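You operate a simulated robot arm through the tools that you are given. There is no shell and no other tool.

Carry out the task below with a simulated robot arm. There is one attempt and no reset: what you move stays moved.

TASK
Start the run bay generator and open the choke when the screen says so.
Fine: purple cap back on the spark plug, choke shut, then engine switch on; it runs at the end.

Only the result counts: the job must be done as asked and must still hold three seconds after the hand-in. Knocking over, shifting, dropping, spilling or breaking anything else fails it. A push-on lid holds only when it is set on centred and level and pressed home; a screw cap is set on level and turned clockwise until tight.

THE ROBOT
A 7-joint arm with a two-finger parallel gripper, hanging from a carriage that runs on a gantry, over the field with the corners [-2.297, 0.852], [-2.302, -0.428], [-0.002, -0.437], [0.003, 0.843] (x, y) and turns from -369 to 318 degrees about z. Base frame: it is fixed where the carriage stands at the start and does not move with it; the origin is on the floor, on the carriage's upright axis, x ahead of it, y to its left, z up; the surface under the hand at the start is at about z = 0.68. Readings come in m, degrees, newtons and seconds.
With the tool pointing down near the work surface it reaches from about 0.1 to 0.66 m from the robot's upright axis, wherever it stands. Its first joint turns from -143.0 to 143.0 degrees. Places, roughly: blue choke knob [0.7, -0.7, 0.9]; blue load plug [0.6, -0.9, 1]; blue log key [0.8, -1.7, 0.9]; damper lever [1.1, -1.4, 1.5]; duct switch [1, -1.5, 1.8]; fan switch [0.7, -1.9, 0.9]; generator breaker [0.7, -1, 1]; green frame clamp [0.7, -1, 0.7]; green tag [0.75, -2, 1]; grey fuel tap [0.7, -1.1, 0.9]; grey hose hood [1, -1.25, 1]; grey tag [1, -2, 1]; lamp switch [0.8, -1.9, 0.9]; load bank screen [0.9, -1.7, 1.1]; load dial [0.7, -1.6, 0.9]; red engine switch [0.7, -0.7, 1]. Payload 1.57 kg.
Tool frame: the origin (TCP) lies between the finger pads and is the grasp point; the fingertips stand 0.03 m ahead of it; z points along the fingers, y is the line along which they close. Largest opening 0.11 m; finger width 0.024, thickness 0.012; the body of the gripper, 0.048 by 0.112 m, starts 0.078 m behind the TCP.
Orientation is that of the tool frame in the base frame, as [roll, pitch, yaw] about the fixed x, y, z axes, in that order (R = Rz(yaw) Ry(pitch) Rx(roll)). With the fingers straight down and closing along the base's y, the tool's x points along the base's -x, its y along +y and its z along -z.

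THE INTERFACE
- The arm moves only by the tool step_arm. Its argument "deltas" is a list of rows, each a list of 7 numbers: the shift along the base's x, y, z in m, then the turn, a rotation vector about the base's x, y, z in degrees, then the opening, from 0 (shut) to 1 (fully open). In form: [[dx, dy, dz, wx, wy, wz, grip], ...]. A call has 1 to 20 rows; each row is the pose to reach, as a shift and turn from the pose commanded when the call began. Rows are played at 5 a second. More than 0.05 m and 8.6 degrees between two rows, or a gripper value outside its range, and nothing of the call is played. A pose out of reach is approached as far as the arm can. The call stops where the force on the tool passes 50 N (or 10 N more than at its start, if that is more) or the arm is blocked; 0.2 s more then pass. Each finger travels about 0.045 m/s and halts on what it meets, pressing with about 41 N; the grip force reading is that of the motor and also rises with nothing between the fingers. The clock runs only during rows and for 0.2 s after the last one: add rows that repeat a pose to give the fingers time. The reply holds the time, the measured pose of the TCP, the force on the tool along the base axes, the opening and the grip force, in the units named above and with some noise, with the torque about the TCP (base axes, N m) and any sound that the robot's microphone picked up.
- Cameras (640 x 400 px; columns grow to the right, rows downward): "scene" is now at [0.2625, -0.0502, 1.737]; the picture's right is [-0.83, -0.55, 0.00], its down [-0.43, 0.66, -0.62] and it looks along [0.34, -0.52, -0.79] (base axes); focal length 256 px, centre (320, 200). "wrist" rides on the gripper at [0.07, 0.016, -0.141] in the tool frame; the picture's right is [-0.23, 0.97, 0.00], its down [-0.86, -0.20, -0.48] and it looks along [-0.47, -0.11, 0.88] (tool axes); focal length 222 px, centre (320, 200).
- camera(camera): a new picture of that camera. The clock stands still meanwhile.
- slide_trunk(by): slides the trunk up (or, below 0, down) by that many m; the arm and the scene camera ride with it, the base frame stays. It gives what a move gives, with no picture.
- drive_base(legs): drives the robot by 1 to 6 legs, each [ahead, left, turn to the left] in m, m and degrees, along the robot's own axes; the way and the turn of a leg run together, so that a leg with both is an arc; at most 1.5 m and 180 degrees a leg. The arm and the cameras ride along, it lands a little off, and it stops where it bumps. It keeps to its track: a leg is cut to what the track allows. It gives what a move gives.
- aim_head(pan, tilt): turns the head with the scene camera to pan (to the left, within 155 degrees either way) and tilt (down, from -29 to 69), counted from straight ahead of the robot. It gives what a move gives.
- pixel_to_xyz(camera, pixels): for up to 12 pixels [column, row] of the newest picture of that camera ("zoom" is the newest enlarged one), the place [x, y, z] in the base frame of the surface seen there, good to about 0.002 m, but the place of the scene camera against the robot may be out by one fixed shift of up to 0.025 m in any direction. The clock stands still meanwhile.
- enlarge(camera, box): a new picture of the part [left, top, right, bottom] of that camera's present view, enlarged. The clock stands still meanwhile.
- hand_in(): hands the job in; it is judged then, once.

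Open the gripper and draw the arm clear of the work before you hand the job in, unless the task says otherwise.

The tools are called by a JSON object that holds its "name" and its "arguments". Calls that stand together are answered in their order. step_arm: Moves the arm, as the interface text tells. Its arguments: {"type":"object","properties":{"deltas":{"type":"array","items":{"type":"array","items":{"type":"number"}}}},"required":["deltas"]} The other tools are called the same way: slide_trunk (by) slides the trunk up or down; drive_base (legs) drives the base; aim_head (pan, tilt) turns the head that bears the scene camera; camera (camera) takes a picture; pixel_to_xyz (camera, pixels) gives the place of the surface under pixels of a picture; enlarge (camera, box) takes an enlarged picture of a part of a camera's view; hand_in () hands the job in.

At the start:

```text
clock: 0.0
tool_pos: [0.7263, -0.3047, 1.267]
tool_rot: [180.0, 0.0, -180.0]
wrist_force: [0.4, -0.7, -0.7]
torque: [-0.01, 0.04, 0.0]
opening: 0.1098
gripper_force: 0.0
trunk travel left (down, up): [-0.404, 0.191]
robot x, y, heading: [-0.0026, -0.0036, -0.0]
head pan, tilt: [-56.5, 51.9]
```

scene: 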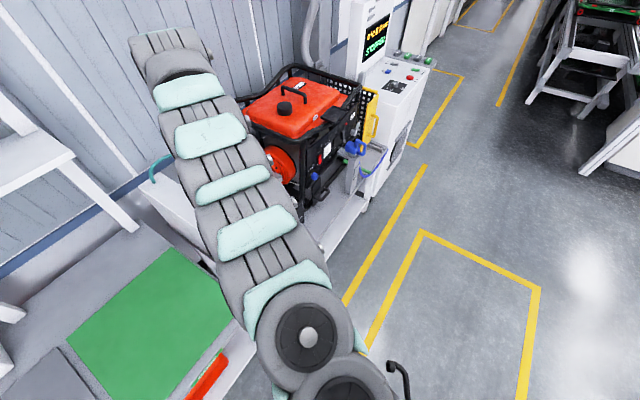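
wrist: 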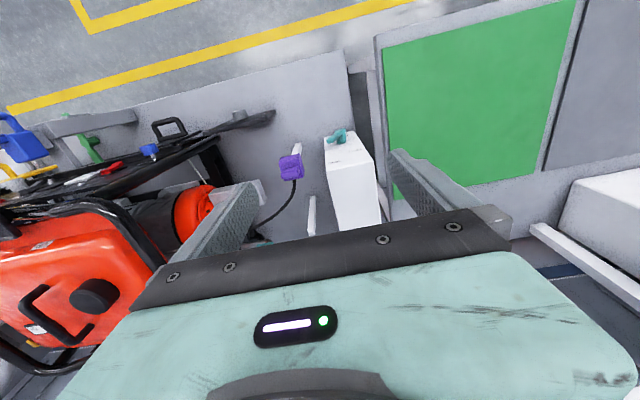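

The wrist view shows a purple cap on a cable around (290,167), the generator lies to the left. I'll take enlarged views to study the parts and screen first.

{"name": "enlarge", "arguments": {"camera": "scene", "box": [230, 50, 450, 220]}}

{"name": "enlarge", "arguments": {"camera": "wrist", "box": [0, 80, 380, 320]}}

{"name": "enlarge", "arguments": {"camera": "scene", "box": [330, 0, 450, 100]}}

```text
2.35 times, centred on (340, 135) of scene
```

zoom: 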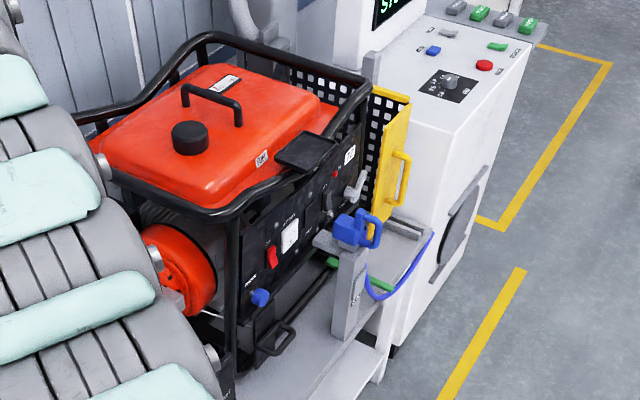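

```text
1.67 times, centred on (190, 200) of wrist
```

zoom: 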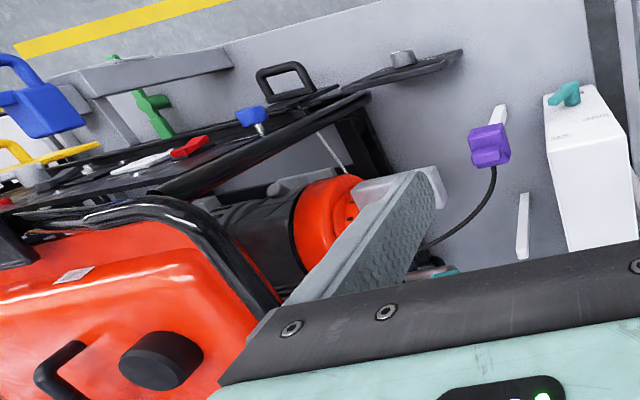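

```text
4.00 times, centred on (390, 50) of scene
```

zoom: 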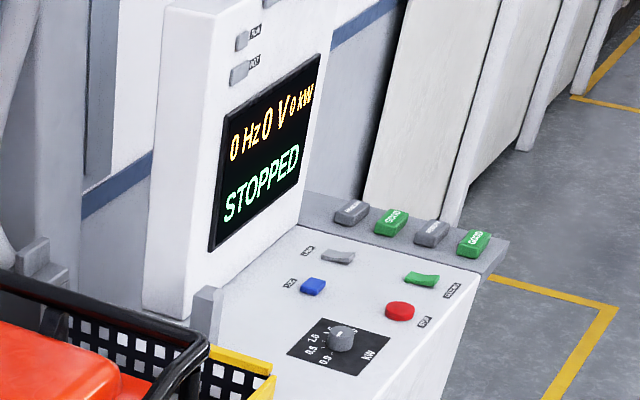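

The screen reads 0 Hz, STOPPED. Now I'll get 3D places of the cap and other parts from the wrist view.

{"name": "camera", "arguments": {"camera": "wrist"}}

{"name": "pixel_to_xyz", "arguments": {"camera": "wrist", "pixels": [[290, 160], [290, 175], [297, 150], [312, 215], [345, 140], [200, 205], [330, 100], [265, 232], [350, 185], [149, 152], [160, 130], [250, 118]]}}

```text
taken
```

wrist: 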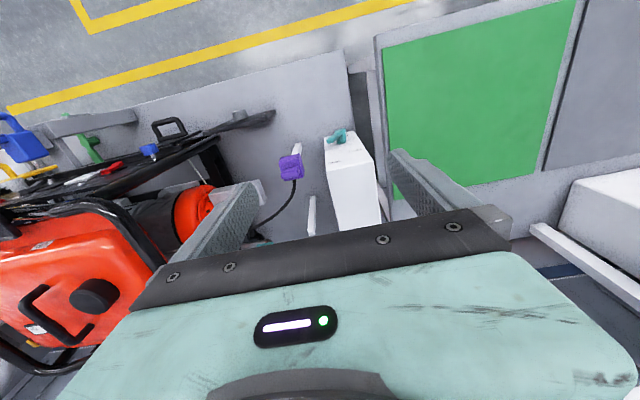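

```text
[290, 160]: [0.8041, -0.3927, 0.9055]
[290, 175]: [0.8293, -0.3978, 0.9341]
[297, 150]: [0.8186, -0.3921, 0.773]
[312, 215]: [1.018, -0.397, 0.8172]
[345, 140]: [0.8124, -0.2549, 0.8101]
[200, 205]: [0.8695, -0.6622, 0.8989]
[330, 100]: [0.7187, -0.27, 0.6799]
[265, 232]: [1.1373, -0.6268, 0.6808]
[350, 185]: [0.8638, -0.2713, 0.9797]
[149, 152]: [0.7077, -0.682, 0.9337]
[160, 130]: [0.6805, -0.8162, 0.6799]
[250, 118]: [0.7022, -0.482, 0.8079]
```

The cap sits near (0.82,-0.395,0.92), apparently on a post, with its lead running to the generator. I'll back the carriage off and turn the arm away so the head camera can see the panel.

{"name": "drive_base", "arguments": {"legs": [[-0.4, 0, 0], [0, 0, 70], [-0.12, -0.33, 0]]}}

{"name": "aim_head", "arguments": {"pan": -100, "tilt": 40}}

{"name": "camera", "arguments": {"camera": "scene"}}

```text
clock: 7.4
tool_pos: [0.4084, 0.3459, 1.2667]
tool_rot: [180.0, 0.0, -110.6]
wrist_force: [0.4, -0.5, 0.0]
torque: [-0.01, 0.02, -0.01]
opening: 0.11
gripper_force: 0.0
trunk travel left (down, up): [-0.404, 0.191]
robot x, y, heading: [-0.1357, -0.2277, 69.2]
head pan, tilt: [-56.5, 51.9]
```

```text
clock: 8.5
tool_pos: [0.4079, 0.346, 1.2666]
tool_rot: [179.9, 0.0, -110.5]
wrist_force: [-0.5, 0.0, 1.0]
torque: [0.01, 0.04, 0.0]
opening: 0.11
gripper_force: 0.0
trunk travel left (down, up): [-0.404, 0.191]
robot x, y, heading: [-0.1312, -0.227, 69.5]
head pan, tilt: [-100.0, 40.0]
```

```text
taken
```

scene: 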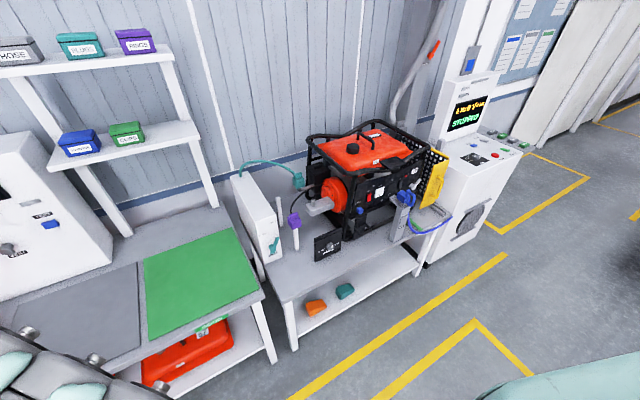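

The head now sees the whole generator bench: cap at (293,220) on a post, teal fuel line from a white tank at (255,210), generator at (365,180). I'll zoom into the parts.

{"name": "enlarge", "arguments": {"camera": "scene", "box": [230, 140, 360, 260]}}

{"name": "enlarge", "arguments": {"camera": "scene", "box": [330, 130, 460, 250]}}

{"name": "enlarge", "arguments": {"camera": "scene", "box": [420, 40, 550, 220]}}

{"name": "enlarge", "arguments": {"camera": "scene", "box": [280, 140, 350, 210]}}

```text
3.33 times, centred on (295, 200) of scene
```

zoom: 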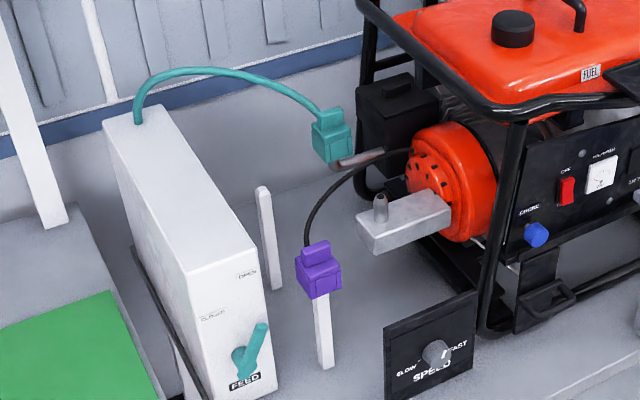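

```text
3.33 times, centred on (395, 190) of scene
```

zoom: 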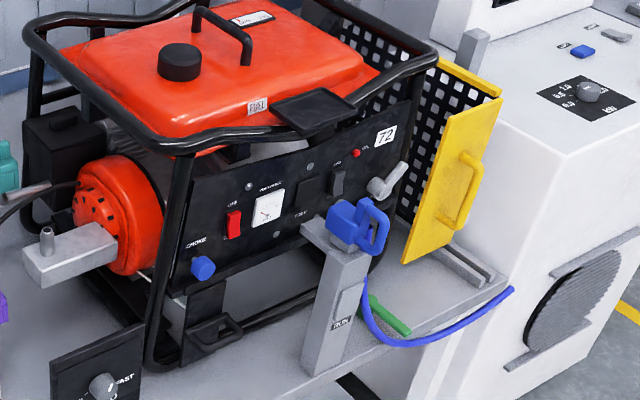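

```text
2.22 times, centred on (485, 130) of scene
```

zoom: 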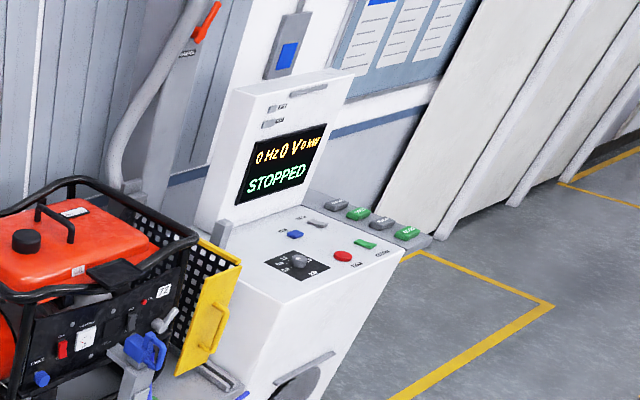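

```text
5.71 times, centred on (315, 175) of scene
```

zoom: 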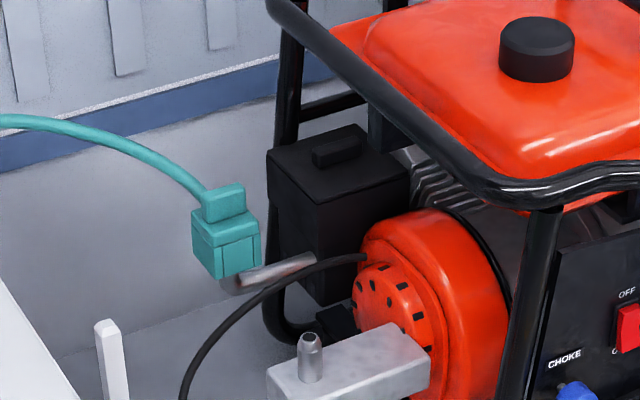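

The spark plug stud stands vertically on the aluminium block, near scene pixel (308,197); the purple cap is parked on a white post. I'll zoom in further for details and coordinates.

{"name": "enlarge", "arguments": {"camera": "scene", "box": [285, 180, 335, 230]}}

{"name": "enlarge", "arguments": {"camera": "scene", "box": [345, 165, 400, 215]}}

{"name": "enlarge", "arguments": {"camera": "scene", "box": [370, 155, 430, 215]}}

{"name": "enlarge", "arguments": {"camera": "scene", "box": [255, 215, 345, 265]}}

```text
8.00 times, centred on (310, 205) of scene
```

zoom: 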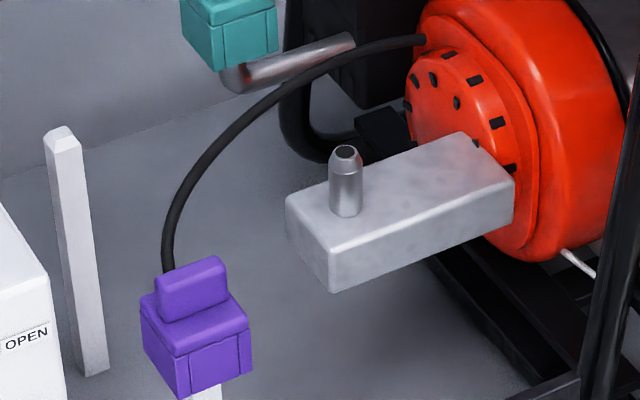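

```text
8.00 times, centred on (372, 190) of scene
```

zoom: 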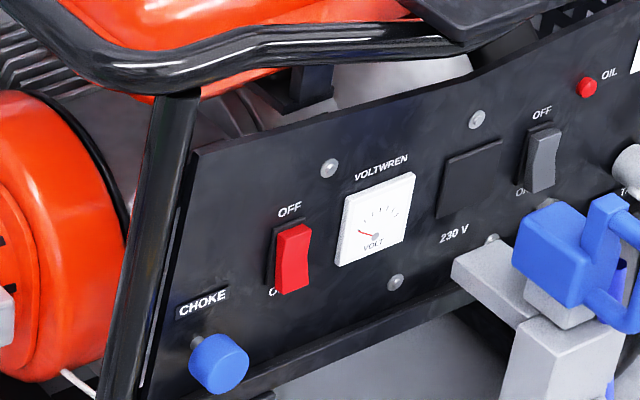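

```text
6.67 times, centred on (400, 185) of scene
```

zoom: 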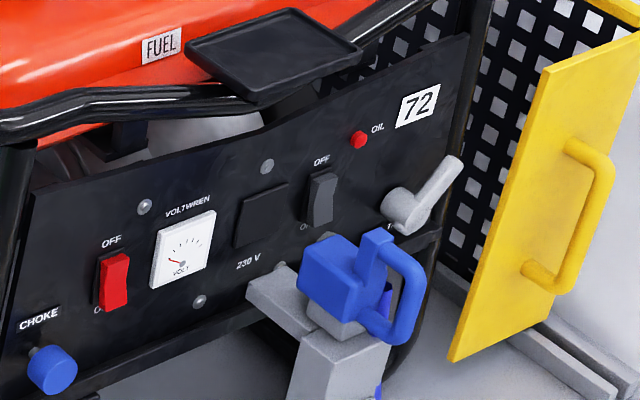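

```text
7.11 times, centred on (300, 240) of scene
```

zoom: 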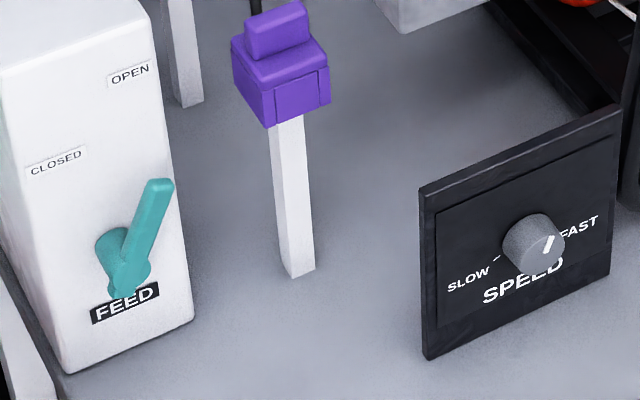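

Feed valve points to OPEN already. I'll measure the choke knob, switch and panel, zooming on the choke.

{"name": "enlarge", "arguments": {"camera": "scene", "box": [352, 190, 384, 220]}}

{"name": "pixel_to_xyz", "arguments": {"camera": "zoom", "pixels": [[320, 200], [300, 150], [350, 200], [340, 250], [250, 250], [400, 150], [200, 120], [290, 240], [360, 230], [330, 230]]}}

{"name": "enlarge", "arguments": {"camera": "scene", "box": [365, 175, 397, 205]}}

```text
13.33 times, centred on (368, 205) of scene
```

zoom: 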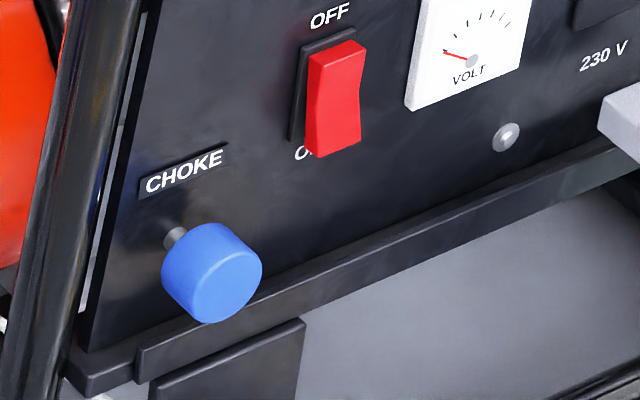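

```text
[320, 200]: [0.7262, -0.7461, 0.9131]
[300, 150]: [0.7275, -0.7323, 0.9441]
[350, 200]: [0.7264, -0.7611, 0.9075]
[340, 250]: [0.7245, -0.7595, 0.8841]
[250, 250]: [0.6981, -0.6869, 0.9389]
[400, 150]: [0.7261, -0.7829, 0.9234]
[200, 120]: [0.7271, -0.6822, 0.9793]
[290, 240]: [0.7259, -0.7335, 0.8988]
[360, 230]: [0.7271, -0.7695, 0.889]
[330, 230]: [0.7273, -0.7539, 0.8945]
```

```text
13.33 times, centred on (381, 190) of scene
```

zoom: 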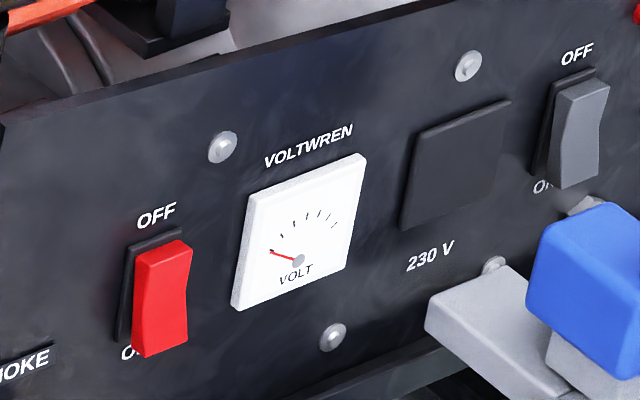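

Both rockers stand with the bottom out (OFF). I'll recapture the scene and measure stud, cap, post, choke knob, tank top and lead positions.

{"name": "enlarge", "arguments": {"camera": "scene", "box": [285, 180, 335, 230]}}

{"name": "pixel_to_xyz", "arguments": {"camera": "zoom", "pixels": [[346, 150], [345, 190], [345, 212], [310, 215], [300, 240], [190, 280], [200, 310], [215, 365], [165, 355], [185, 345], [240, 380], [61, 132]]}}

{"name": "camera", "arguments": {"camera": "scene"}}

{"name": "pixel_to_xyz", "arguments": {"camera": "scene", "pixels": [[361, 207], [364, 200], [376, 137], [360, 150], [320, 145], [405, 197], [240, 175], [265, 225], [130, 60], [120, 130], [328, 245], [295, 178]]}}

```text
8.00 times, centred on (310, 205) of scene
```

zoom: 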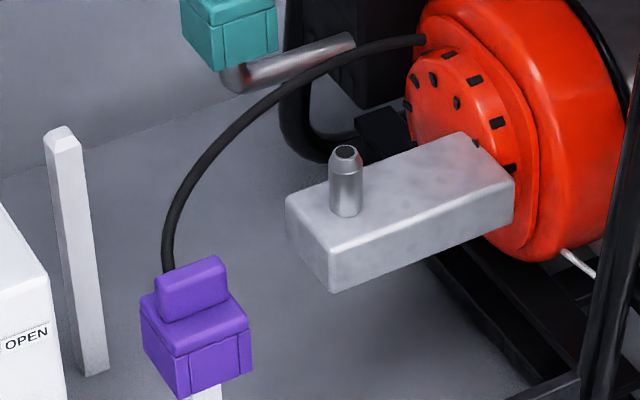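

```text
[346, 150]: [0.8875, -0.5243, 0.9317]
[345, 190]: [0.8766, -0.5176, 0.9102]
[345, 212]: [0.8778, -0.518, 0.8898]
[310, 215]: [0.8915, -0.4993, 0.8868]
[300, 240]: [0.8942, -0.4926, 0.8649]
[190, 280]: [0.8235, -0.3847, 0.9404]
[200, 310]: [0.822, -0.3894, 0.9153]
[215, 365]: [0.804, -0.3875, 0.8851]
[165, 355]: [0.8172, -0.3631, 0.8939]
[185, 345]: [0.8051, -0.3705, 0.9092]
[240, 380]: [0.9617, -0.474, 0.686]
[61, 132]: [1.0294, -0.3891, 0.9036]
```

```text
taken
```

scene: 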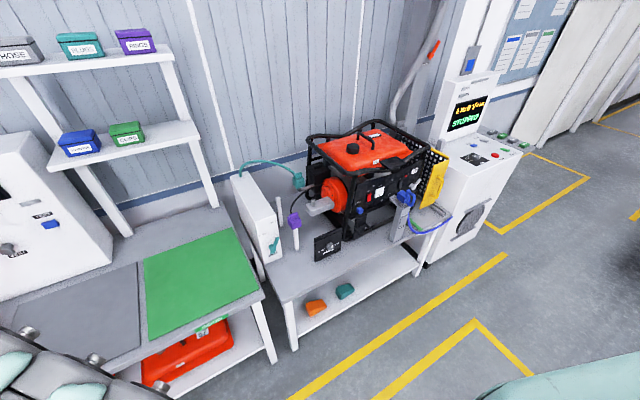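

```text
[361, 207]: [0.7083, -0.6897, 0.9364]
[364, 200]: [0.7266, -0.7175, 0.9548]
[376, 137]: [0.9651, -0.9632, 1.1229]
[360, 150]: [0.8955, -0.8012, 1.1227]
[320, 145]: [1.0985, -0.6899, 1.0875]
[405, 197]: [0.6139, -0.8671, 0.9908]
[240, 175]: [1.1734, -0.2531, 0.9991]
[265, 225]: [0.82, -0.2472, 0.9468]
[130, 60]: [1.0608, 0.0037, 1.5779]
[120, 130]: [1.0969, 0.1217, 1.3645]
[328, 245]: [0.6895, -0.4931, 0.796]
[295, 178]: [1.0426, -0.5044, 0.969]
```

Stud is at roughly (0.882,-0.52, top 0.93), the cap ridge top near z 0.94, tank top 1.12. I'll drive so the gripper hovers high above the cap/stud and look with the wrist camera.

{"name": "drive_base", "arguments": {"legs": [[0, 0, -49.5], [0.064, -0.19, 0]]}}

{"name": "camera", "arguments": {"camera": "wrist"}}

```text
clock: 12.3
tool_pos: [0.7798, -0.4114, 1.2666]
tool_rot: [-180.0, -0.1, -159.5]
wrist_force: [-0.1, 0.1, -0.2]
torque: [-0.02, 0.0, -0.02]
opening: 0.1099
gripper_force: 0.0
trunk travel left (down, up): [-0.404, 0.191]
robot x, y, heading: [-0.0117, -0.3828, 20.6]
head pan, tilt: [-100.0, 40.0]
```

```text
taken
```

wrist: 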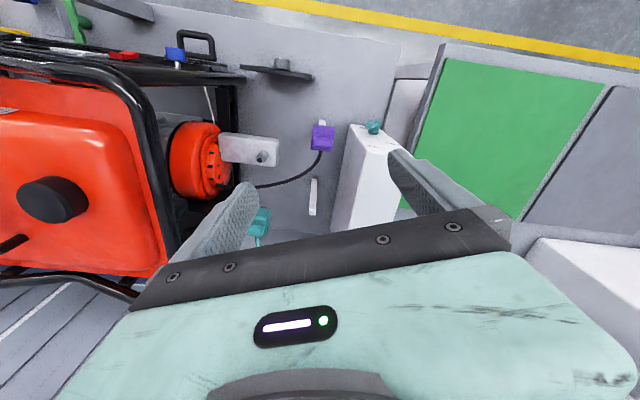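

Good view: stud at (263,157), cap at (322,137). I'll zoom and measure both accurately with the wrist camera.

{"name": "enlarge", "arguments": {"camera": "wrist", "box": [210, 95, 350, 215]}}

{"name": "pixel_to_xyz", "arguments": {"camera": "wrist", "pixels": [[264, 155], [262, 160], [275, 150], [230, 155], [315, 131], [330, 131], [322, 128], [322, 145], [313, 144], [333, 144], [322, 138], [176, 54]]}}

```text
3.33 times, centred on (280, 155) of wrist
```

zoom: 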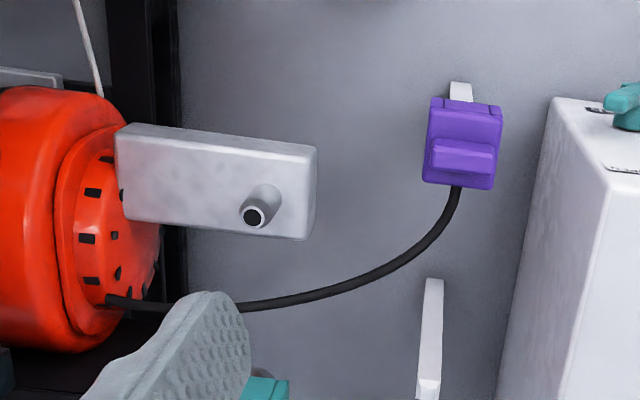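

```text
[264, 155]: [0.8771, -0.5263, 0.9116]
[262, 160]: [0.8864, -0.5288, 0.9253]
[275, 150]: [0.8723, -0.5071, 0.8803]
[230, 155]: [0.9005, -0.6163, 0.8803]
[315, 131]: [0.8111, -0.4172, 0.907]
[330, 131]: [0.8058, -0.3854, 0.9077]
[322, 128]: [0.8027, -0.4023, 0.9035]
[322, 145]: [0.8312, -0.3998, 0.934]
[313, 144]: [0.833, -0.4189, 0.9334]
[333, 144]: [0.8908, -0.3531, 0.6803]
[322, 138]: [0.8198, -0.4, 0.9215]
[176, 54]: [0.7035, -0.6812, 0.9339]
```

I'll use the zoomed picture to measure the cap's edges, ridge and stud top more precisely.

{"name": "pixel_to_xyz", "arguments": {"camera": "zoom", "pixels": [[252, 217], [262, 208], [244, 225], [432, 105], [498, 112], [428, 180], [490, 185], [433, 155], [497, 160], [465, 145], [465, 165], [457, 92]]}}

{"name": "pixel_to_xyz", "arguments": {"camera": "zoom", "pixels": [[316, 150], [308, 235], [130, 130], [130, 215], [252, 204], [240, 213], [265, 217], [465, 120], [435, 125], [500, 130], [465, 178], [455, 200]]}}

```text
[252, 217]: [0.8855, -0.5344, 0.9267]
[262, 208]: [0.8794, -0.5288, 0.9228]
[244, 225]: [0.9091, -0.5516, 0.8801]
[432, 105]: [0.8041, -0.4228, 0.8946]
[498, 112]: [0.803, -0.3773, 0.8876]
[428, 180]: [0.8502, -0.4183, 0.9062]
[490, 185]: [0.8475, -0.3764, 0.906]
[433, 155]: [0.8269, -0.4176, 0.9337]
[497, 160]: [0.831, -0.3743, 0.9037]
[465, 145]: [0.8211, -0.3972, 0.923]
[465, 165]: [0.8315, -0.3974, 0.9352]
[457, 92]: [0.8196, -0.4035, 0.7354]
```

```text
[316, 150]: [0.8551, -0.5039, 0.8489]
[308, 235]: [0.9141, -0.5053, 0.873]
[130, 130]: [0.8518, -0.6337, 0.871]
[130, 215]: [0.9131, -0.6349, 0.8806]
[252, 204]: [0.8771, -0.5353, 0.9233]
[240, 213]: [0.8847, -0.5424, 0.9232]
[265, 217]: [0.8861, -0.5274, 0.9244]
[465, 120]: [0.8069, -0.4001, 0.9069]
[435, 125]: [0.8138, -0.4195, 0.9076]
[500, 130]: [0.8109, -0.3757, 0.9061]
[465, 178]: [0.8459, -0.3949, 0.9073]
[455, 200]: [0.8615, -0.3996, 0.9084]
```

Wrist measurements: cap centre ≈(0.827,-0.398), body top z 0.907, ridge top 0.935; stud centre ≈(0.885,-0.535), top 0.925. Reach with the tool straight down is doubtful, so I'll work with the fingers pointing +x; first I turn the tool about the vertical so the camera ends up above.

{"name": "step_arm", "arguments": {"deltas": [[-0.01, 0, 0, 0, 0, 8.4, 1], [-0.02, 0, 0, 0, 0, 16.8, 1], [-0.03, 0, 0, 0, 0, 25.2, 1], [-0.04, 0, 0, 0, 0, 33.6, 1], [-0.05, 0, 0, 0, 0, 42, 1], [-0.06, 0, 0, 0, 0, 50.4, 1], [-0.07, 0, 0, 0, 0, 58.8, 1], [-0.08, 0, 0, 0, 0, 67.2, 1], [-0.09, 0, 0, 0, 0, 75.6, 1], [-0.1, 0, 0, 0, 0, 84, 1], [-0.11, 0, 0, 0, 0, 92.4, 1], [-0.12, 0, 0, 0, 0, 100.8, 1], [-0.13, 0, 0, 0, 0, 109.2, 1], [-0.14, 0, 0, 0, 0, 117.6, 1], [-0.15, 0, 0, 0, 0, 126, 1], [-0.15, 0, 0, 0, 0, 134.4, 1], [-0.15, 0, 0, 0, 0, 142.8, 1], [-0.15, 0, 0, 0, 0, 151.2, 1], [-0.15, 0, 0, 0, 0, 159.5, 1]]}}

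```text
clock: 16.3
tool_pos: [0.6722, -0.4051, 1.2707]
tool_rot: [-179.8, 0.0, 0.3]
wrist_force: [-0.3, 0.4, 0.4]
torque: [-0.02, 0.01, -0.05]
opening: 0.1102
gripper_force: 0.1
out of reach, approached as far as the arm can: row 11, 12, 13, 14, 15, 16, 17, 18, 19
trunk travel left (down, up): [-0.404, 0.191]
robot x, y, heading: [-0.0043, -0.3797, 20.6]
head pan, tilt: [-100.0, 40.0]
```

The turn was reached with a small positional offset. Now I pitch the fingers up to point along +x.

{"name": "step_arm", "arguments": {"deltas": [[0, 0, 0, 0, -8.4, 0, 1], [0, 0, 0, 0, -16.8, 0, 1], [0, 0, 0, 0, -25.2, 0, 1], [0, 0, 0, 0, -33.6, 0, 1], [0, 0, 0, 0, -42, 0, 1], [0, 0, 0, 0, -50.4, 0, 1], [0, 0, 0, 0, -58.8, 0, 1], [0, 0, 0, 0, -67.2, 0, 1], [0, 0, 0, 0, -75.6, 0, 1]]}}

{"name": "camera", "arguments": {"camera": "wrist"}}

```text
clock: 18.3
tool_pos: [0.941, -0.3649, 1.32]
tool_rot: [179.5, -71.9, 0.3]
wrist_force: [1.0, -1.8, 0.4]
torque: [0.01, 0.03, 0.09]
opening: 0.1103
gripper_force: 0.0
out of reach, approached as far as the arm can: row 1, 2, 3, 4, 5, 6, 7, 8, 9
trunk travel left (down, up): [-0.404, 0.191]
robot x, y, heading: [-0.0119, -0.3848, 20.4]
head pan, tilt: [-100.0, 40.0]
```

```text
taken
```

wrist: 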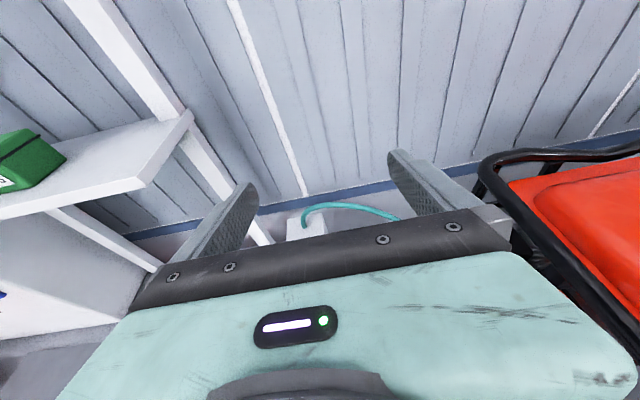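

With the camera-up orientation the wrist ran into a joint limit (position drifted to x 0.94). I'll undo the pitch and the turn, then try turning the other way.

{"name": "step_arm", "arguments": {"deltas": [[0, 0, 0, 0, 8.4, 0, 1], [0, 0, 0, 0, 16.8, 0, 1], [0, 0, 0, 0, 25.2, 0, 1], [0, 0, 0, 0, 33.6, 0, 1], [0, 0, 0, 0, 42, 0, 1], [0, 0, 0, 0, 50.4, 0, 1], [0, 0, 0, 0, 58.8, 0, 1], [0, 0, 0, 0, 67.2, 0, 1], [0, 0, 0, 0, 75.6, 0, 1]]}}

{"name": "step_arm", "arguments": {"deltas": [[0, 0, 0, 0, 0, -8.4, 1], [0, 0, 0, 0, 0, -16.8, 1], [0, 0, 0, 0, 0, -25.2, 1], [0, 0, 0, 0, 0, -33.6, 1], [0, 0, 0, 0, 0, -42, 1], [0, 0, 0, 0, 0, -50.4, 1], [0, 0, 0, 0, 0, -58.8, 1], [0, 0, 0, 0, 0, -67.2, 1], [0, 0, 0, 0, 0, -75.6, 1], [0, 0, 0, 0, 0, -84, 1], [0, 0, 0, 0, 0, -92.4, 1], [0, 0, 0, 0, 0, -100.8, 1], [0, 0, 0, 0, 0, -109.2, 1], [0, 0, 0, 0, 0, -117.6, 1], [0, 0, 0, 0, 0, -126, 1], [0, 0, 0, 0, 0, -134.4, 1], [0, 0, 0, 0, 0, -142.8, 1], [0, 0, 0, 0, 0, -151.2, 1], [0, 0, 0, 0, 0, -159.5, 1]]}}

```text
clock: 20.3
tool_pos: [0.7677, -0.3299, 1.3103]
tool_rot: [179.3, -1.2, 0.0]
wrist_force: [-0.5, 0.4, 0.1]
torque: [-0.04, -0.01, -0.03]
opening: 0.11
gripper_force: 0.0
out of reach, approached as far as the arm can: row 5, 6, 7, 8, 9
trunk travel left (down, up): [-0.404, 0.191]
robot x, y, heading: [-0.0039, -0.3822, 20.6]
head pan, tilt: [-100.0, 40.0]
```

```text
clock: 24.3
tool_pos: [0.7661, -0.3312, 1.3093]
tool_rot: [179.4, -1.3, -159.4]
wrist_force: [0.0, 0.1, -0.1]
torque: [0.0, 0.02, -0.03]
opening: 0.1099
gripper_force: 0.1
out of reach, approached as far as the arm can: row 18
trunk travel left (down, up): [-0.404, 0.191]
robot x, y, heading: [-0.0057, -0.3821, 20.8]
head pan, tilt: [-100.0, 40.0]
```

Back at yaw -159. Now I turn the other way, -8.5° a row, checking whether the position stays true.

{"name": "step_arm", "arguments": {"deltas": [[0, 0, 0, 0, 0, -8.4, 1], [0, 0, 0, 0, 0, -16.8, 1], [0, 0, 0, 0, 0, -25.2, 1], [0, 0, 0, 0, 0, -33.6, 1], [0, 0, 0, 0, 0, -42, 1], [0, 0, 0, 0, 0, -50.4, 1], [0, 0, 0, 0, 0, -58.8, 1], [0, 0, 0, 0, 0, -67.2, 1], [0, 0, 0, 0, 0, -75.6, 1], [0, 0, 0, 0, 0, -84, 1], [0, 0, 0, 0, 0, -92.4, 1], [0, 0, 0, 0, 0, -100.8, 1]]}}

```text
clock: 26.9
tool_pos: [0.7662, -0.3307, 1.3106]
tool_rot: [179.5, -1.3, 99.8]
wrist_force: [-1.1, 0.6, -0.6]
torque: [0.01, 0.0, 0.02]
opening: 0.11
gripper_force: 0.1
out of reach, approached as far as the arm can: row 1
trunk travel left (down, up): [-0.404, 0.191]
robot x, y, heading: [-0.0059, -0.3792, 20.2]
head pan, tilt: [-100.0, 40.0]
```

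Position held while turning this way. I continue to yaw ≈0.

{"name": "step_arm", "arguments": {"deltas": [[0, 0, 0, 0, 0, -8.4, 1], [0, 0, 0, 0, 0, -16.8, 1], [0, 0, 0, 0, 0, -25.2, 1], [0, 0, 0, 0, 0, -33.6, 1], [0, 0, 0, 0, 0, -42, 1], [0, 0, 0, 0, 0, -50.4, 1], [0, 0, 0, 0, 0, -58.8, 1], [0, 0, 0, 0, 0, -67.2, 1], [0, 0, 0, 0, 0, -75.6, 1], [0, 0, 0, 0, 0, -84, 1], [0, 0, 0, 0, 0, -92.4, 1], [0, 0, 0, 0, 0, -99.8, 1]]}}

```text
clock: 29.5
tool_pos: [0.7661, -0.3296, 1.3106]
tool_rot: [179.4, -1.5, 0.2]
wrist_force: [-0.1, -0.3, -0.1]
torque: [-0.02, -0.04, -0.01]
opening: 0.11
gripper_force: 0.1
trunk travel left (down, up): [-0.404, 0.191]
robot x, y, heading: [-0.0057, -0.3815, 20.4]
head pan, tilt: [-100.0, 40.0]
```

Reached cleanly. Now pitching the tool up toward horizontal in steps.

{"name": "step_arm", "arguments": {"deltas": [[0, 0, 0, 0, -8.4, 0, 1], [0, 0, 0, 0, -16.8, 0, 1], [0, 0, 0, 0, -25.2, 0, 1], [0, 0, 0, 0, -33.6, 0, 1], [0, 0, 0, 0, -42, 0, 1], [0, 0, 0, 0, -50.4, 0, 1]]}}

```text
clock: 30.9
tool_pos: [0.8776, -0.3494, 1.3535]
tool_rot: [179.3, -51.7, 0.4]
wrist_force: [0.5, 0.3, 0.0]
torque: [-0.01, -0.01, -0.01]
opening: 0.1102
gripper_force: 0.0
out of reach, approached as far as the arm can: row 3, 4, 5, 6
trunk travel left (down, up): [-0.404, 0.191]
robot x, y, heading: [-0.0059, -0.3825, 20.6]
head pan, tilt: [-100.0, 40.0]
```

The TCP drifts outward again, so something in the arm's posture limits it. I'll look at the arm with the head camera.

{"name": "aim_head", "arguments": {"pan": -20, "tilt": 30}}

{"name": "camera", "arguments": {"camera": "scene"}}

```text
clock: 32.4
tool_pos: [0.876, -0.35, 1.3507]
tool_rot: [179.2, -51.3, 0.4]
wrist_force: [-0.6, -0.1, 0.9]
torque: [0.0, -0.01, -0.03]
opening: 0.1102
gripper_force: 0.1
trunk travel left (down, up): [-0.404, 0.191]
robot x, y, heading: [-0.0071, -0.3801, 20.3]
head pan, tilt: [-20.0, 30.0]
```

```text
taken
```

scene: 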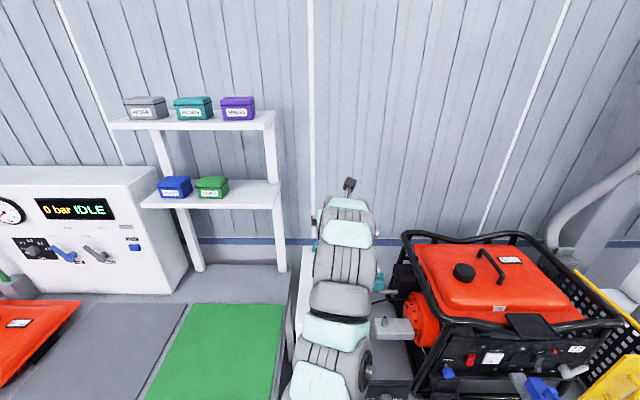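

I measure where the arm's links are to understand its posture.

{"name": "pixel_to_xyz", "arguments": {"camera": "scene", "pixels": [[320, 385], [335, 360], [340, 325], [340, 295], [345, 260], [345, 230], [348, 205], [349, 185], [366, 370], [320, 212]]}}

{"name": "aim_head", "arguments": {"pan": -20, "tilt": 65}}

{"name": "camera", "arguments": {"camera": "scene"}}

```text
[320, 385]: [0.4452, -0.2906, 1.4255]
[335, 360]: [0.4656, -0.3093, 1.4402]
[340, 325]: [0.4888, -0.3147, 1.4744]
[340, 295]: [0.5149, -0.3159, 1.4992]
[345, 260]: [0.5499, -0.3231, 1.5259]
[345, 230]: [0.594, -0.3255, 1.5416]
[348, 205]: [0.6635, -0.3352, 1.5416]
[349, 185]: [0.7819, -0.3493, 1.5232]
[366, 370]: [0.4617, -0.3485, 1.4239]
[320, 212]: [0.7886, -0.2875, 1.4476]
```

```text
clock: 33.4
tool_pos: [0.8752, -0.35, 1.3513]
tool_rot: [179.2, -51.3, 0.4]
wrist_force: [1.6, 0.1, -0.5]
torque: [-0.01, 0.01, -0.01]
opening: 0.1101
gripper_force: 0.1
trunk travel left (down, up): [-0.404, 0.191]
robot x, y, heading: [-0.0056, -0.3777, 20.7]
head pan, tilt: [-20.0, 65.0]
```

```text
taken
```

scene: 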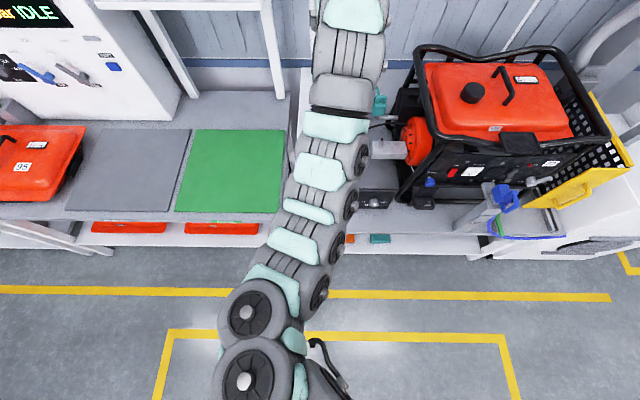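

{"name": "pixel_to_xyz", "arguments": {"camera": "scene", "pixels": [[245, 382], [245, 312], [275, 280], [290, 245], [310, 213], [320, 170], [335, 125], [343, 95], [345, 50], [350, 10], [320, 293], [350, 204]]}}

```text
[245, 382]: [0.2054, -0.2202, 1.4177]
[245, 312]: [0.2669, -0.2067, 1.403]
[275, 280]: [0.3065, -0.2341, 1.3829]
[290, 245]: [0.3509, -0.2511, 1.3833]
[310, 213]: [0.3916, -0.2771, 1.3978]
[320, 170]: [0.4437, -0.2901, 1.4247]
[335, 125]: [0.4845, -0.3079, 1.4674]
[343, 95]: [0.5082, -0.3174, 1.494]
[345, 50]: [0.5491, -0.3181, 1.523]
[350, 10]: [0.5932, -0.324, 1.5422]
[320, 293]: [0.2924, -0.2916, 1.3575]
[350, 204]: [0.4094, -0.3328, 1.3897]
```

The elbow hangs low and the arm works best well extended. I'll drive back 0.3 m into free space and test how far it reaches with the tool down and with it tilted.

{"name": "drive_base", "arguments": {"legs": [[-0.281, 0.105, 0]]}}

{"name": "step_arm", "arguments": {"deltas": [[0.03, 0, -0.02, 0, -6, 0, 1], [0.06, 0, -0.04, 0, -12, 0, 1], [0.09, 0, -0.06, 0, -18, 0, 1], [0.1, 0, -0.08, 0, -24, 0, 1], [0.1, 0, -0.1, 0, -30, 0, 1]]}}

```text
clock: 35.5
tool_pos: [0.5678, -0.3526, 1.3519]
tool_rot: [179.3, -51.4, 0.4]
wrist_force: [0.1, 1.0, 0.1]
torque: [0.0, -0.01, -0.02]
opening: 0.1102
gripper_force: 0.1
trunk travel left (down, up): [-0.404, 0.191]
robot x, y, heading: [-0.318, -0.3876, 20.5]
head pan, tilt: [-20.0, 65.0]
```

```text
clock: 36.7
tool_pos: [0.6688, -0.3526, 1.2529]
tool_rot: [177.5, -81.5, 1.8]
wrist_force: [0.1, -0.5, -0.1]
torque: [0.02, 0.05, -0.03]
opening: 0.11
gripper_force: 0.1
trunk travel left (down, up): [-0.404, 0.191]
robot x, y, heading: [-0.3142, -0.3873, 20.7]
head pan, tilt: [-20.0, 65.0]
```

That pose was reached exactly (tool nearly horizontal, 0.985 m ahead of the axis). Testing the range inward, downward and to the right from here.

{"name": "step_arm", "arguments": {"deltas": [[-0.04, 0, 0, 0, 0, 0, 1], [-0.08, 0, 0, 0, 0, 0, 1], [-0.12, 0, 0, 0, 0, 0, 1], [-0.16, 0, 0, 0, 0, 0, 1], [-0.2, 0, 0, 0, 0, 0, 1]]}}

```text
clock: 37.9
tool_pos: [0.6235, -0.372, 1.2379]
tool_rot: [178.0, -81.5, 1.7]
wrist_force: [0.6, 0.2, 0.4]
torque: [0.0, -0.03, -0.02]
opening: 0.1101
gripper_force: 0.1
out of reach, approached as far as the arm can: row 2, 3, 4, 5
trunk travel left (down, up): [-0.404, 0.191]
robot x, y, heading: [-0.317, -0.3872, 20.6]
head pan, tilt: [-20.0, 65.0]
```

Inward limit is near 0.94 m. Testing downward and sideways freedom.

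{"name": "step_arm", "arguments": {"deltas": [[0.04, 0.02, 0, 0, 0, 0, 1], [0.06, 0.02, -0.04, 0, 0, 0, 1], [0.06, 0.02, -0.08, 0, 0, 0, 1], [0.06, 0.02, -0.12, 0, 0, 0, 1], [0.06, 0.02, -0.16, 0, 0, 0, 1], [0.06, 0.02, -0.2, 0, 0, 0, 1]]}}

{"name": "step_arm", "arguments": {"deltas": [[0, -0.04, 0, 0, 0, 0, 1], [0, -0.08, 0, 0, 0, 0, 1], [0, -0.12, 0, 0, 0, 0, 1], [0, -0.16, 0, 0, 0, 0, 1], [0, -0.2, 0, 0, 0, 0, 1], [0, -0.24, 0, 0, 0, 0, 1]]}}

```text
clock: 39.3
tool_pos: [0.6649, -0.3208, 1.0587]
tool_rot: [179.0, -81.5, 0.7]
wrist_force: [-0.1, 1.2, 0.4]
torque: [-0.01, 0.1, -0.05]
opening: 0.11
gripper_force: 0.0
out of reach, approached as far as the arm can: row 5, 6
trunk travel left (down, up): [-0.404, 0.191]
robot x, y, heading: [-0.3152, -0.3806, 20.6]
head pan, tilt: [-20.0, 65.0]
```

```text
clock: 40.7
tool_pos: [0.63, -0.5091, 1.0864]
tool_rot: [-173.3, -80.5, -10.3]
wrist_force: [0.1, -0.7, -0.5]
torque: [0.0, 0.03, 0.06]
opening: 0.11
gripper_force: 0.0
out of reach, approached as far as the arm can: row 2, 3, 4, 5, 6
trunk travel left (down, up): [-0.404, 0.191]
robot x, y, heading: [-0.3147, -0.382, 20.6]
head pan, tilt: [-20.0, 65.0]
```

Sideways is limited too in this posture. I'll go back to tool-down and test how far out the arm can reach that way.

{"name": "step_arm", "arguments": {"deltas": [[0, 0.03, 0.03, 0, 8, 0, 1], [0, 0.06, 0.06, 0, 16, 0.5, 1], [0, 0.09, 0.09, 0, 24, 1, 1], [0, 0.12, 0.12, 0, 32, 1, 1], [0, 0.14, 0.15, 0, 40, 1, 1], [0, 0.14, 0.18, 0, 48, 1, 1], [-0.02, 0.14, 0.2, 0, 56, 1, 1], [-0.04, 0.14, 0.22, 0, 64, 1, 1], [-0.06, 0.14, 0.24, 0, 72, 1, 1], [-0.08, 0.14, 0.24, 0, 80, 1, 1]]}}

```text
clock: 42.9
tool_pos: [0.4608, -0.365, 1.3028]
tool_rot: [176.5, -3.1, -1.0]
wrist_force: [-0.7, 0.4, 0.1]
torque: [-0.02, -0.01, -0.03]
opening: 0.1101
gripper_force: 0.2
out of reach, approached as far as the arm can: row 3, 4, 5, 6, 7, 8, 9, 10
trunk travel left (down, up): [-0.404, 0.191]
robot x, y, heading: [-0.3167, -0.3793, 20.6]
head pan, tilt: [-20.0, 65.0]
```

Tool-down reach tops out near 0.78 m. I'll test from a more folded posture: come inward tool-down, then pitch up.

{"name": "step_arm", "arguments": {"deltas": [[-0.04, 0, 0, 0, 0, 0, 1], [-0.08, 0, 0, 0, 0, 0, 1], [-0.12, 0, 0, 0, 0, 0, 1], [-0.16, 0, 0, 0, 0, 0, 1], [-0.2, 0, 0, 0, 0, 0, 1], [-0.24, 0, 0, 0, 0, 0, 1]]}}

{"name": "step_arm", "arguments": {"deltas": [[0.02, 0, 0, 0, -8, 0, 1], [0.04, 0, 0, 0, -16, 0, 1], [0.06, 0, 0, 0, -24, 0, 1], [0.08, 0, 0, 0, -32, 0, 1], [0.1, 0, 0, 0, -40, 0, 1], [0.12, 0, 0, 0, -48, 0, 1], [0.14, 0, 0, 0, -56, 0, 1], [0.16, 0, 0, 0, -64, 0, 1], [0.18, 0, 0, 0, -72, 0, 1], [0.2, 0, 0, 0, -80, 0, 1]]}}

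```text
clock: 44.3
tool_pos: [0.362, -0.3672, 1.2804]
tool_rot: [176.9, -0.6, -1.0]
wrist_force: [0.4, 0.4, -0.1]
torque: [-0.02, 0.03, 0.03]
opening: 0.1099
gripper_force: 0.1
out of reach, approached as far as the arm can: row 2, 3, 4, 5, 6
trunk travel left (down, up): [-0.404, 0.191]
robot x, y, heading: [-0.3159, -0.387, 20.3]
head pan, tilt: [-20.0, 65.0]
```

```text
clock: 46.5
tool_pos: [0.629, -0.3706, 1.18]
tool_rot: [-178.4, -77.2, -5.3]
wrist_force: [1.6, 7.6, 11.4]
torque: [-0.13, 0.91, -0.69]
opening: 0.1101
gripper_force: 0.0
out of reach, approached as far as the arm can: row 1, 2, 3, 4, 5, 6, 7, 8, 9, 10
trunk travel left (down, up): [-0.404, 0.191]
robot x, y, heading: [-0.3143, -0.3859, 20.5]
head pan, tilt: [-20.0, 65.0]
```

A force of ~11 N showed at the end; I check the view and whether it persists before anything else.

{"name": "camera", "arguments": {"camera": "wrist"}}

{"name": "step_arm", "arguments": {"deltas": [[0, 0, 0, 0, 0, 0, 1]]}}

{"name": "camera", "arguments": {"camera": "scene"}}

```text
taken
```

wrist: 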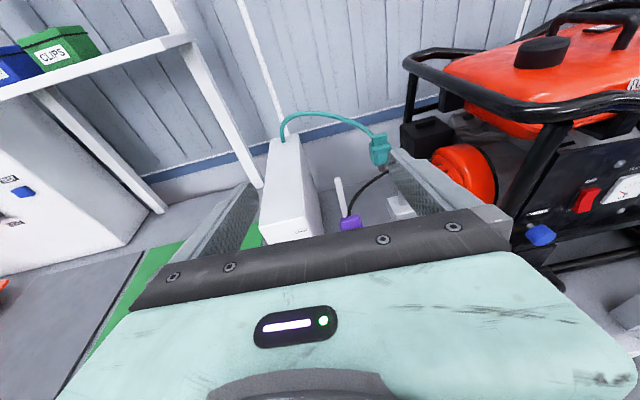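

```text
clock: 46.9
tool_pos: [0.6376, -0.3695, 1.2015]
tool_rot: [-176.5, -80.8, -6.4]
wrist_force: [-0.4, 0.5, 0.1]
torque: [-0.01, 0.03, 0.02]
opening: 0.1096
gripper_force: 0.0
trunk travel left (down, up): [-0.404, 0.191]
robot x, y, heading: [-0.3207, -0.3845, 20.7]
head pan, tilt: [-20.0, 65.0]
```

```text
taken
```

scene: 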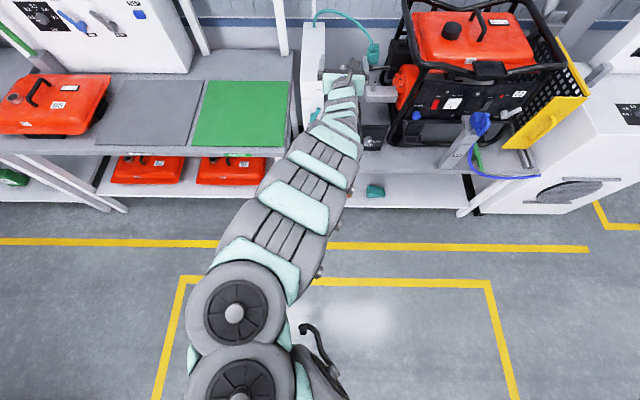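

Force gone, and the elbow appears to have swung up into a different posture. Testing inward reach again from here.

{"name": "step_arm", "arguments": {"deltas": [[-0.04, 0, 0, 0, 0, 0, 1], [-0.08, 0, 0, 0, 0, 0, 1], [-0.12, 0, 0, 0, 0, 0, 1], [-0.16, 0, 0, 0, 0, 0, 1], [-0.2, 0, 0, 0, 0, 0, 1]]}}

{"name": "step_arm", "arguments": {"deltas": [[0, 0, -0.04, 0, 0, 0, 1], [0, 0, -0.08, 0, 0, 0, 1], [0, 0, -0.12, 0, 0, 0, 1], [0, 0, -0.16, 0, 0, 0, 1]]}}

```text
clock: 48.1
tool_pos: [0.6034, -0.3695, 1.1664]
tool_rot: [-177.1, -80.6, -6.3]
wrist_force: [-0.2, -0.3, 0.7]
torque: [0.0, -0.01, 0.0]
opening: 0.1097
gripper_force: 0.0
out of reach, approached as far as the arm can: row 1, 2, 3, 4, 5
trunk travel left (down, up): [-0.404, 0.191]
robot x, y, heading: [-0.3186, -0.3844, 20.6]
head pan, tilt: [-20.0, 65.0]
```

```text
clock: 49.1
tool_pos: [0.6046, -0.3683, 1.0567]
tool_rot: [-176.8, -80.5, -6.3]
wrist_force: [0.8, 0.1, 0.2]
torque: [-0.02, 0.01, 0.02]
opening: 0.1102
gripper_force: 0.1
out of reach, approached as far as the arm can: row 3, 4
trunk travel left (down, up): [-0.404, 0.191]
robot x, y, heading: [-0.3148, -0.3842, 20.9]
head pan, tilt: [-20.0, 65.0]
```

The tool-up flex is what limits the posture. I'll test a mid tilt (about 55°) at a moderate distance, which should keep better sideways freedom.

{"name": "step_arm", "arguments": {"deltas": [[0.01, 0, 0.04, 0, 5, 0, 1], [0.02, 0, 0.08, 0, 10, 0, 1], [0.03, 0, 0.12, 0, 15, 1, 1], [0.03, 0, 0.16, 0, 20, 1, 1], [0.03, 0, 0.2, 0, 25, 2, 1]]}}

{"name": "step_arm", "arguments": {"deltas": [[0, -0.04, 0, 0, 0, 0, 1], [0, -0.08, 0, 0, 0, 0, 1], [0, -0.12, 0, 0, 0, 0, 1], [0, -0.16, 0, 0, 0, 0, 1]]}}

```text
clock: 50.5
tool_pos: [0.656, -0.3165, 1.303]
tool_rot: [-154.3, -62.8, -18.7]
wrist_force: [0.0, 0.6, 0.3]
torque: [0.0, 0.03, -0.03]
opening: 0.11
gripper_force: 0.0
out of reach, approached as far as the arm can: row 4
trunk travel left (down, up): [-0.404, 0.191]
robot x, y, heading: [-0.3179, -0.3845, 20.5]
head pan, tilt: [-20.0, 65.0]
stopped in row 5: the arm was blocked; the commanded pose is now the measured one
```

```text
clock: 51.5
tool_pos: [0.6554, -0.4751, 1.3037]
tool_rot: [-154.3, -62.9, -18.6]
wrist_force: [1.0, -0.1, 0.3]
torque: [-0.06, 0.0, -0.05]
opening: 0.1099
gripper_force: 0.1
trunk travel left (down, up): [-0.404, 0.191]
robot x, y, heading: [-0.3131, -0.3853, 20.4]
head pan, tilt: [-20.0, 65.0]
```

Sideways works here. I now straighten the orientation to a clean 60° pitch with the fingers closing along y.

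{"name": "step_arm", "arguments": {"deltas": [[0, 0, 0, -4, 1.6, -1.4, 1], [0, 0, 0, -8, 3.2, -2.8, 1], [0, 0, 0, -11.6, 4.8, -4.1, 1]]}}

{"name": "camera", "arguments": {"camera": "scene"}}

```text
clock: 52.3
tool_pos: [0.6549, -0.4766, 1.3029]
tool_rot: [179.8, -59.9, -0.1]
wrist_force: [-0.6, -0.3, 0.5]
torque: [-0.03, 0.02, -0.02]
opening: 0.1099
gripper_force: 0.1
trunk travel left (down, up): [-0.404, 0.191]
robot x, y, heading: [-0.3137, -0.3885, 20.5]
head pan, tilt: [-20.0, 65.0]
```

```text
taken
```

scene: 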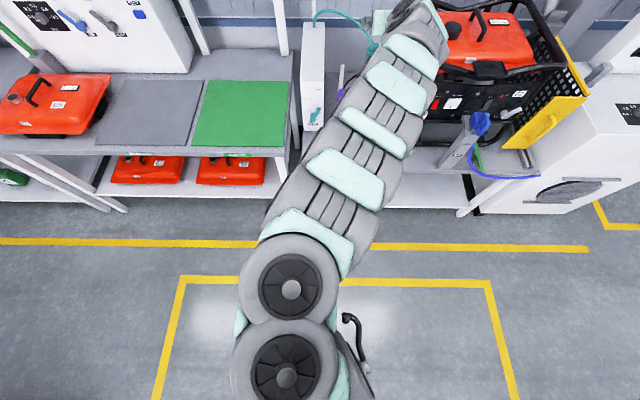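

Clean orientation at 0.97 m. Testing inward/down/lateral ranges in this posture.

{"name": "step_arm", "arguments": {"deltas": [[-0.03, 0, -0.03, 0, 0, 0, 1], [-0.06, 0, -0.06, 0, 0, 0, 1], [-0.09, 0, -0.09, 0, 0, 0, 1], [-0.12, 0, -0.12, 0, 0, 0, 1], [-0.12, 0, -0.16, 0, 0, 0, 1], [-0.12, 0, -0.2, 0, 0, 0, 1]]}}

{"name": "step_arm", "arguments": {"deltas": [[0, 0.04, 0, 0, 0, 0, 1], [0, 0.08, 0, 0, 0, 0, 1], [0, 0.12, 0, 0, 0, 0, 1], [0, 0.16, 0, 0, 0, 0, 1]]}}

```text
clock: 53.7
tool_pos: [0.5586, -0.4818, 1.0846]
tool_rot: [-179.8, -59.8, -0.4]
wrist_force: [1.6, -0.5, 0.0]
torque: [0.0, 0.02, 0.04]
opening: 0.1099
gripper_force: 0.1
out of reach, approached as far as the arm can: row 2, 3, 4, 5, 6
trunk travel left (down, up): [-0.404, 0.191]
robot x, y, heading: [-0.3176, -0.3839, 20.8]
head pan, tilt: [-20.0, 65.0]
```

```text
clock: 54.7
tool_pos: [0.5708, -0.321, 1.077]
tool_rot: [180.0, -59.8, -0.3]
wrist_force: [-0.1, -1.1, -0.3]
torque: [0.01, 0.01, 0.01]
opening: 0.1099
gripper_force: 0.1
out of reach, approached as far as the arm can: row 1, 2, 3, 4
trunk travel left (down, up): [-0.404, 0.191]
robot x, y, heading: [-0.3118, -0.3837, 20.4]
head pan, tilt: [-20.0, 65.0]
```

This posture has a usable zone at 0.88–0.97 m. I test the cap-to-stud path shape here in free air: from rel (0.93,+0.03) to rel (0.985,-0.105).

{"name": "step_arm", "arguments": {"deltas": [[0.02, -0.01, 0.04, 0, 0, 0, 1], [0.04, -0.02, 0.08, 0, 0, 0, 1], [0.047, -0.033, 0.12, 0, 0, 0, 1]]}}

{"name": "step_arm", "arguments": {"deltas": [[0.02, -0.04, 0.02, 0, 0, 0, 1], [0.04, -0.08, 0.05, 0, 0, 0, 1], [0.055, -0.12, 0.05, 0, 0, 0, 1], [0.057, -0.137, 0.03, 0, 0, 0, 1], [0.057, -0.137, 0.0, 0, 0, 0, 1], [0.057, -0.137, -0.03, 0, 0, 0, 1]]}}

```text
clock: 55.5
tool_pos: [0.6223, -0.353, 1.1844]
tool_rot: [-178.7, -60.1, -1.6]
wrist_force: [-1.0, -0.7, -0.8]
torque: [-0.02, -0.15, 0.01]
opening: 0.1102
gripper_force: 0.2
out of reach, approached as far as the arm can: row 1, 2, 3
trunk travel left (down, up): [-0.404, 0.191]
robot x, y, heading: [-0.3169, -0.3839, 20.6]
head pan, tilt: [-20.0, 65.0]
```

```text
refused: row 2 steps farther than a row can; nothing moved
```

I redo that test path with smaller steps.

{"name": "step_arm", "arguments": {"deltas": [[0.01, -0.02, 0.03, 0, 0, 0, 1], [0.02, -0.05, 0.05, 0, 0, 0, 1], [0.04, -0.09, 0.05, 0, 0, 0, 1], [0.057, -0.12, 0.05, 0, 0, 0, 1], [0.057, -0.137, 0.03, 0, 0, 0, 1], [0.057, -0.137, 0.0, 0, 0, 0, 1], [0.057, -0.137, -0.03, 0, 0, 0, 1]]}}

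```text
clock: 57.1
tool_pos: [0.6768, -0.4891, 1.1538]
tool_rot: [179.9, -60.1, -0.3]
wrist_force: [0.4, 0.5, 1.0]
torque: [-0.02, 0.03, 0.0]
opening: 0.1102
gripper_force: 0.1
trunk travel left (down, up): [-0.404, 0.191]
robot x, y, heading: [-0.3185, -0.3814, 20.5]
head pan, tilt: [-20.0, 65.0]
```

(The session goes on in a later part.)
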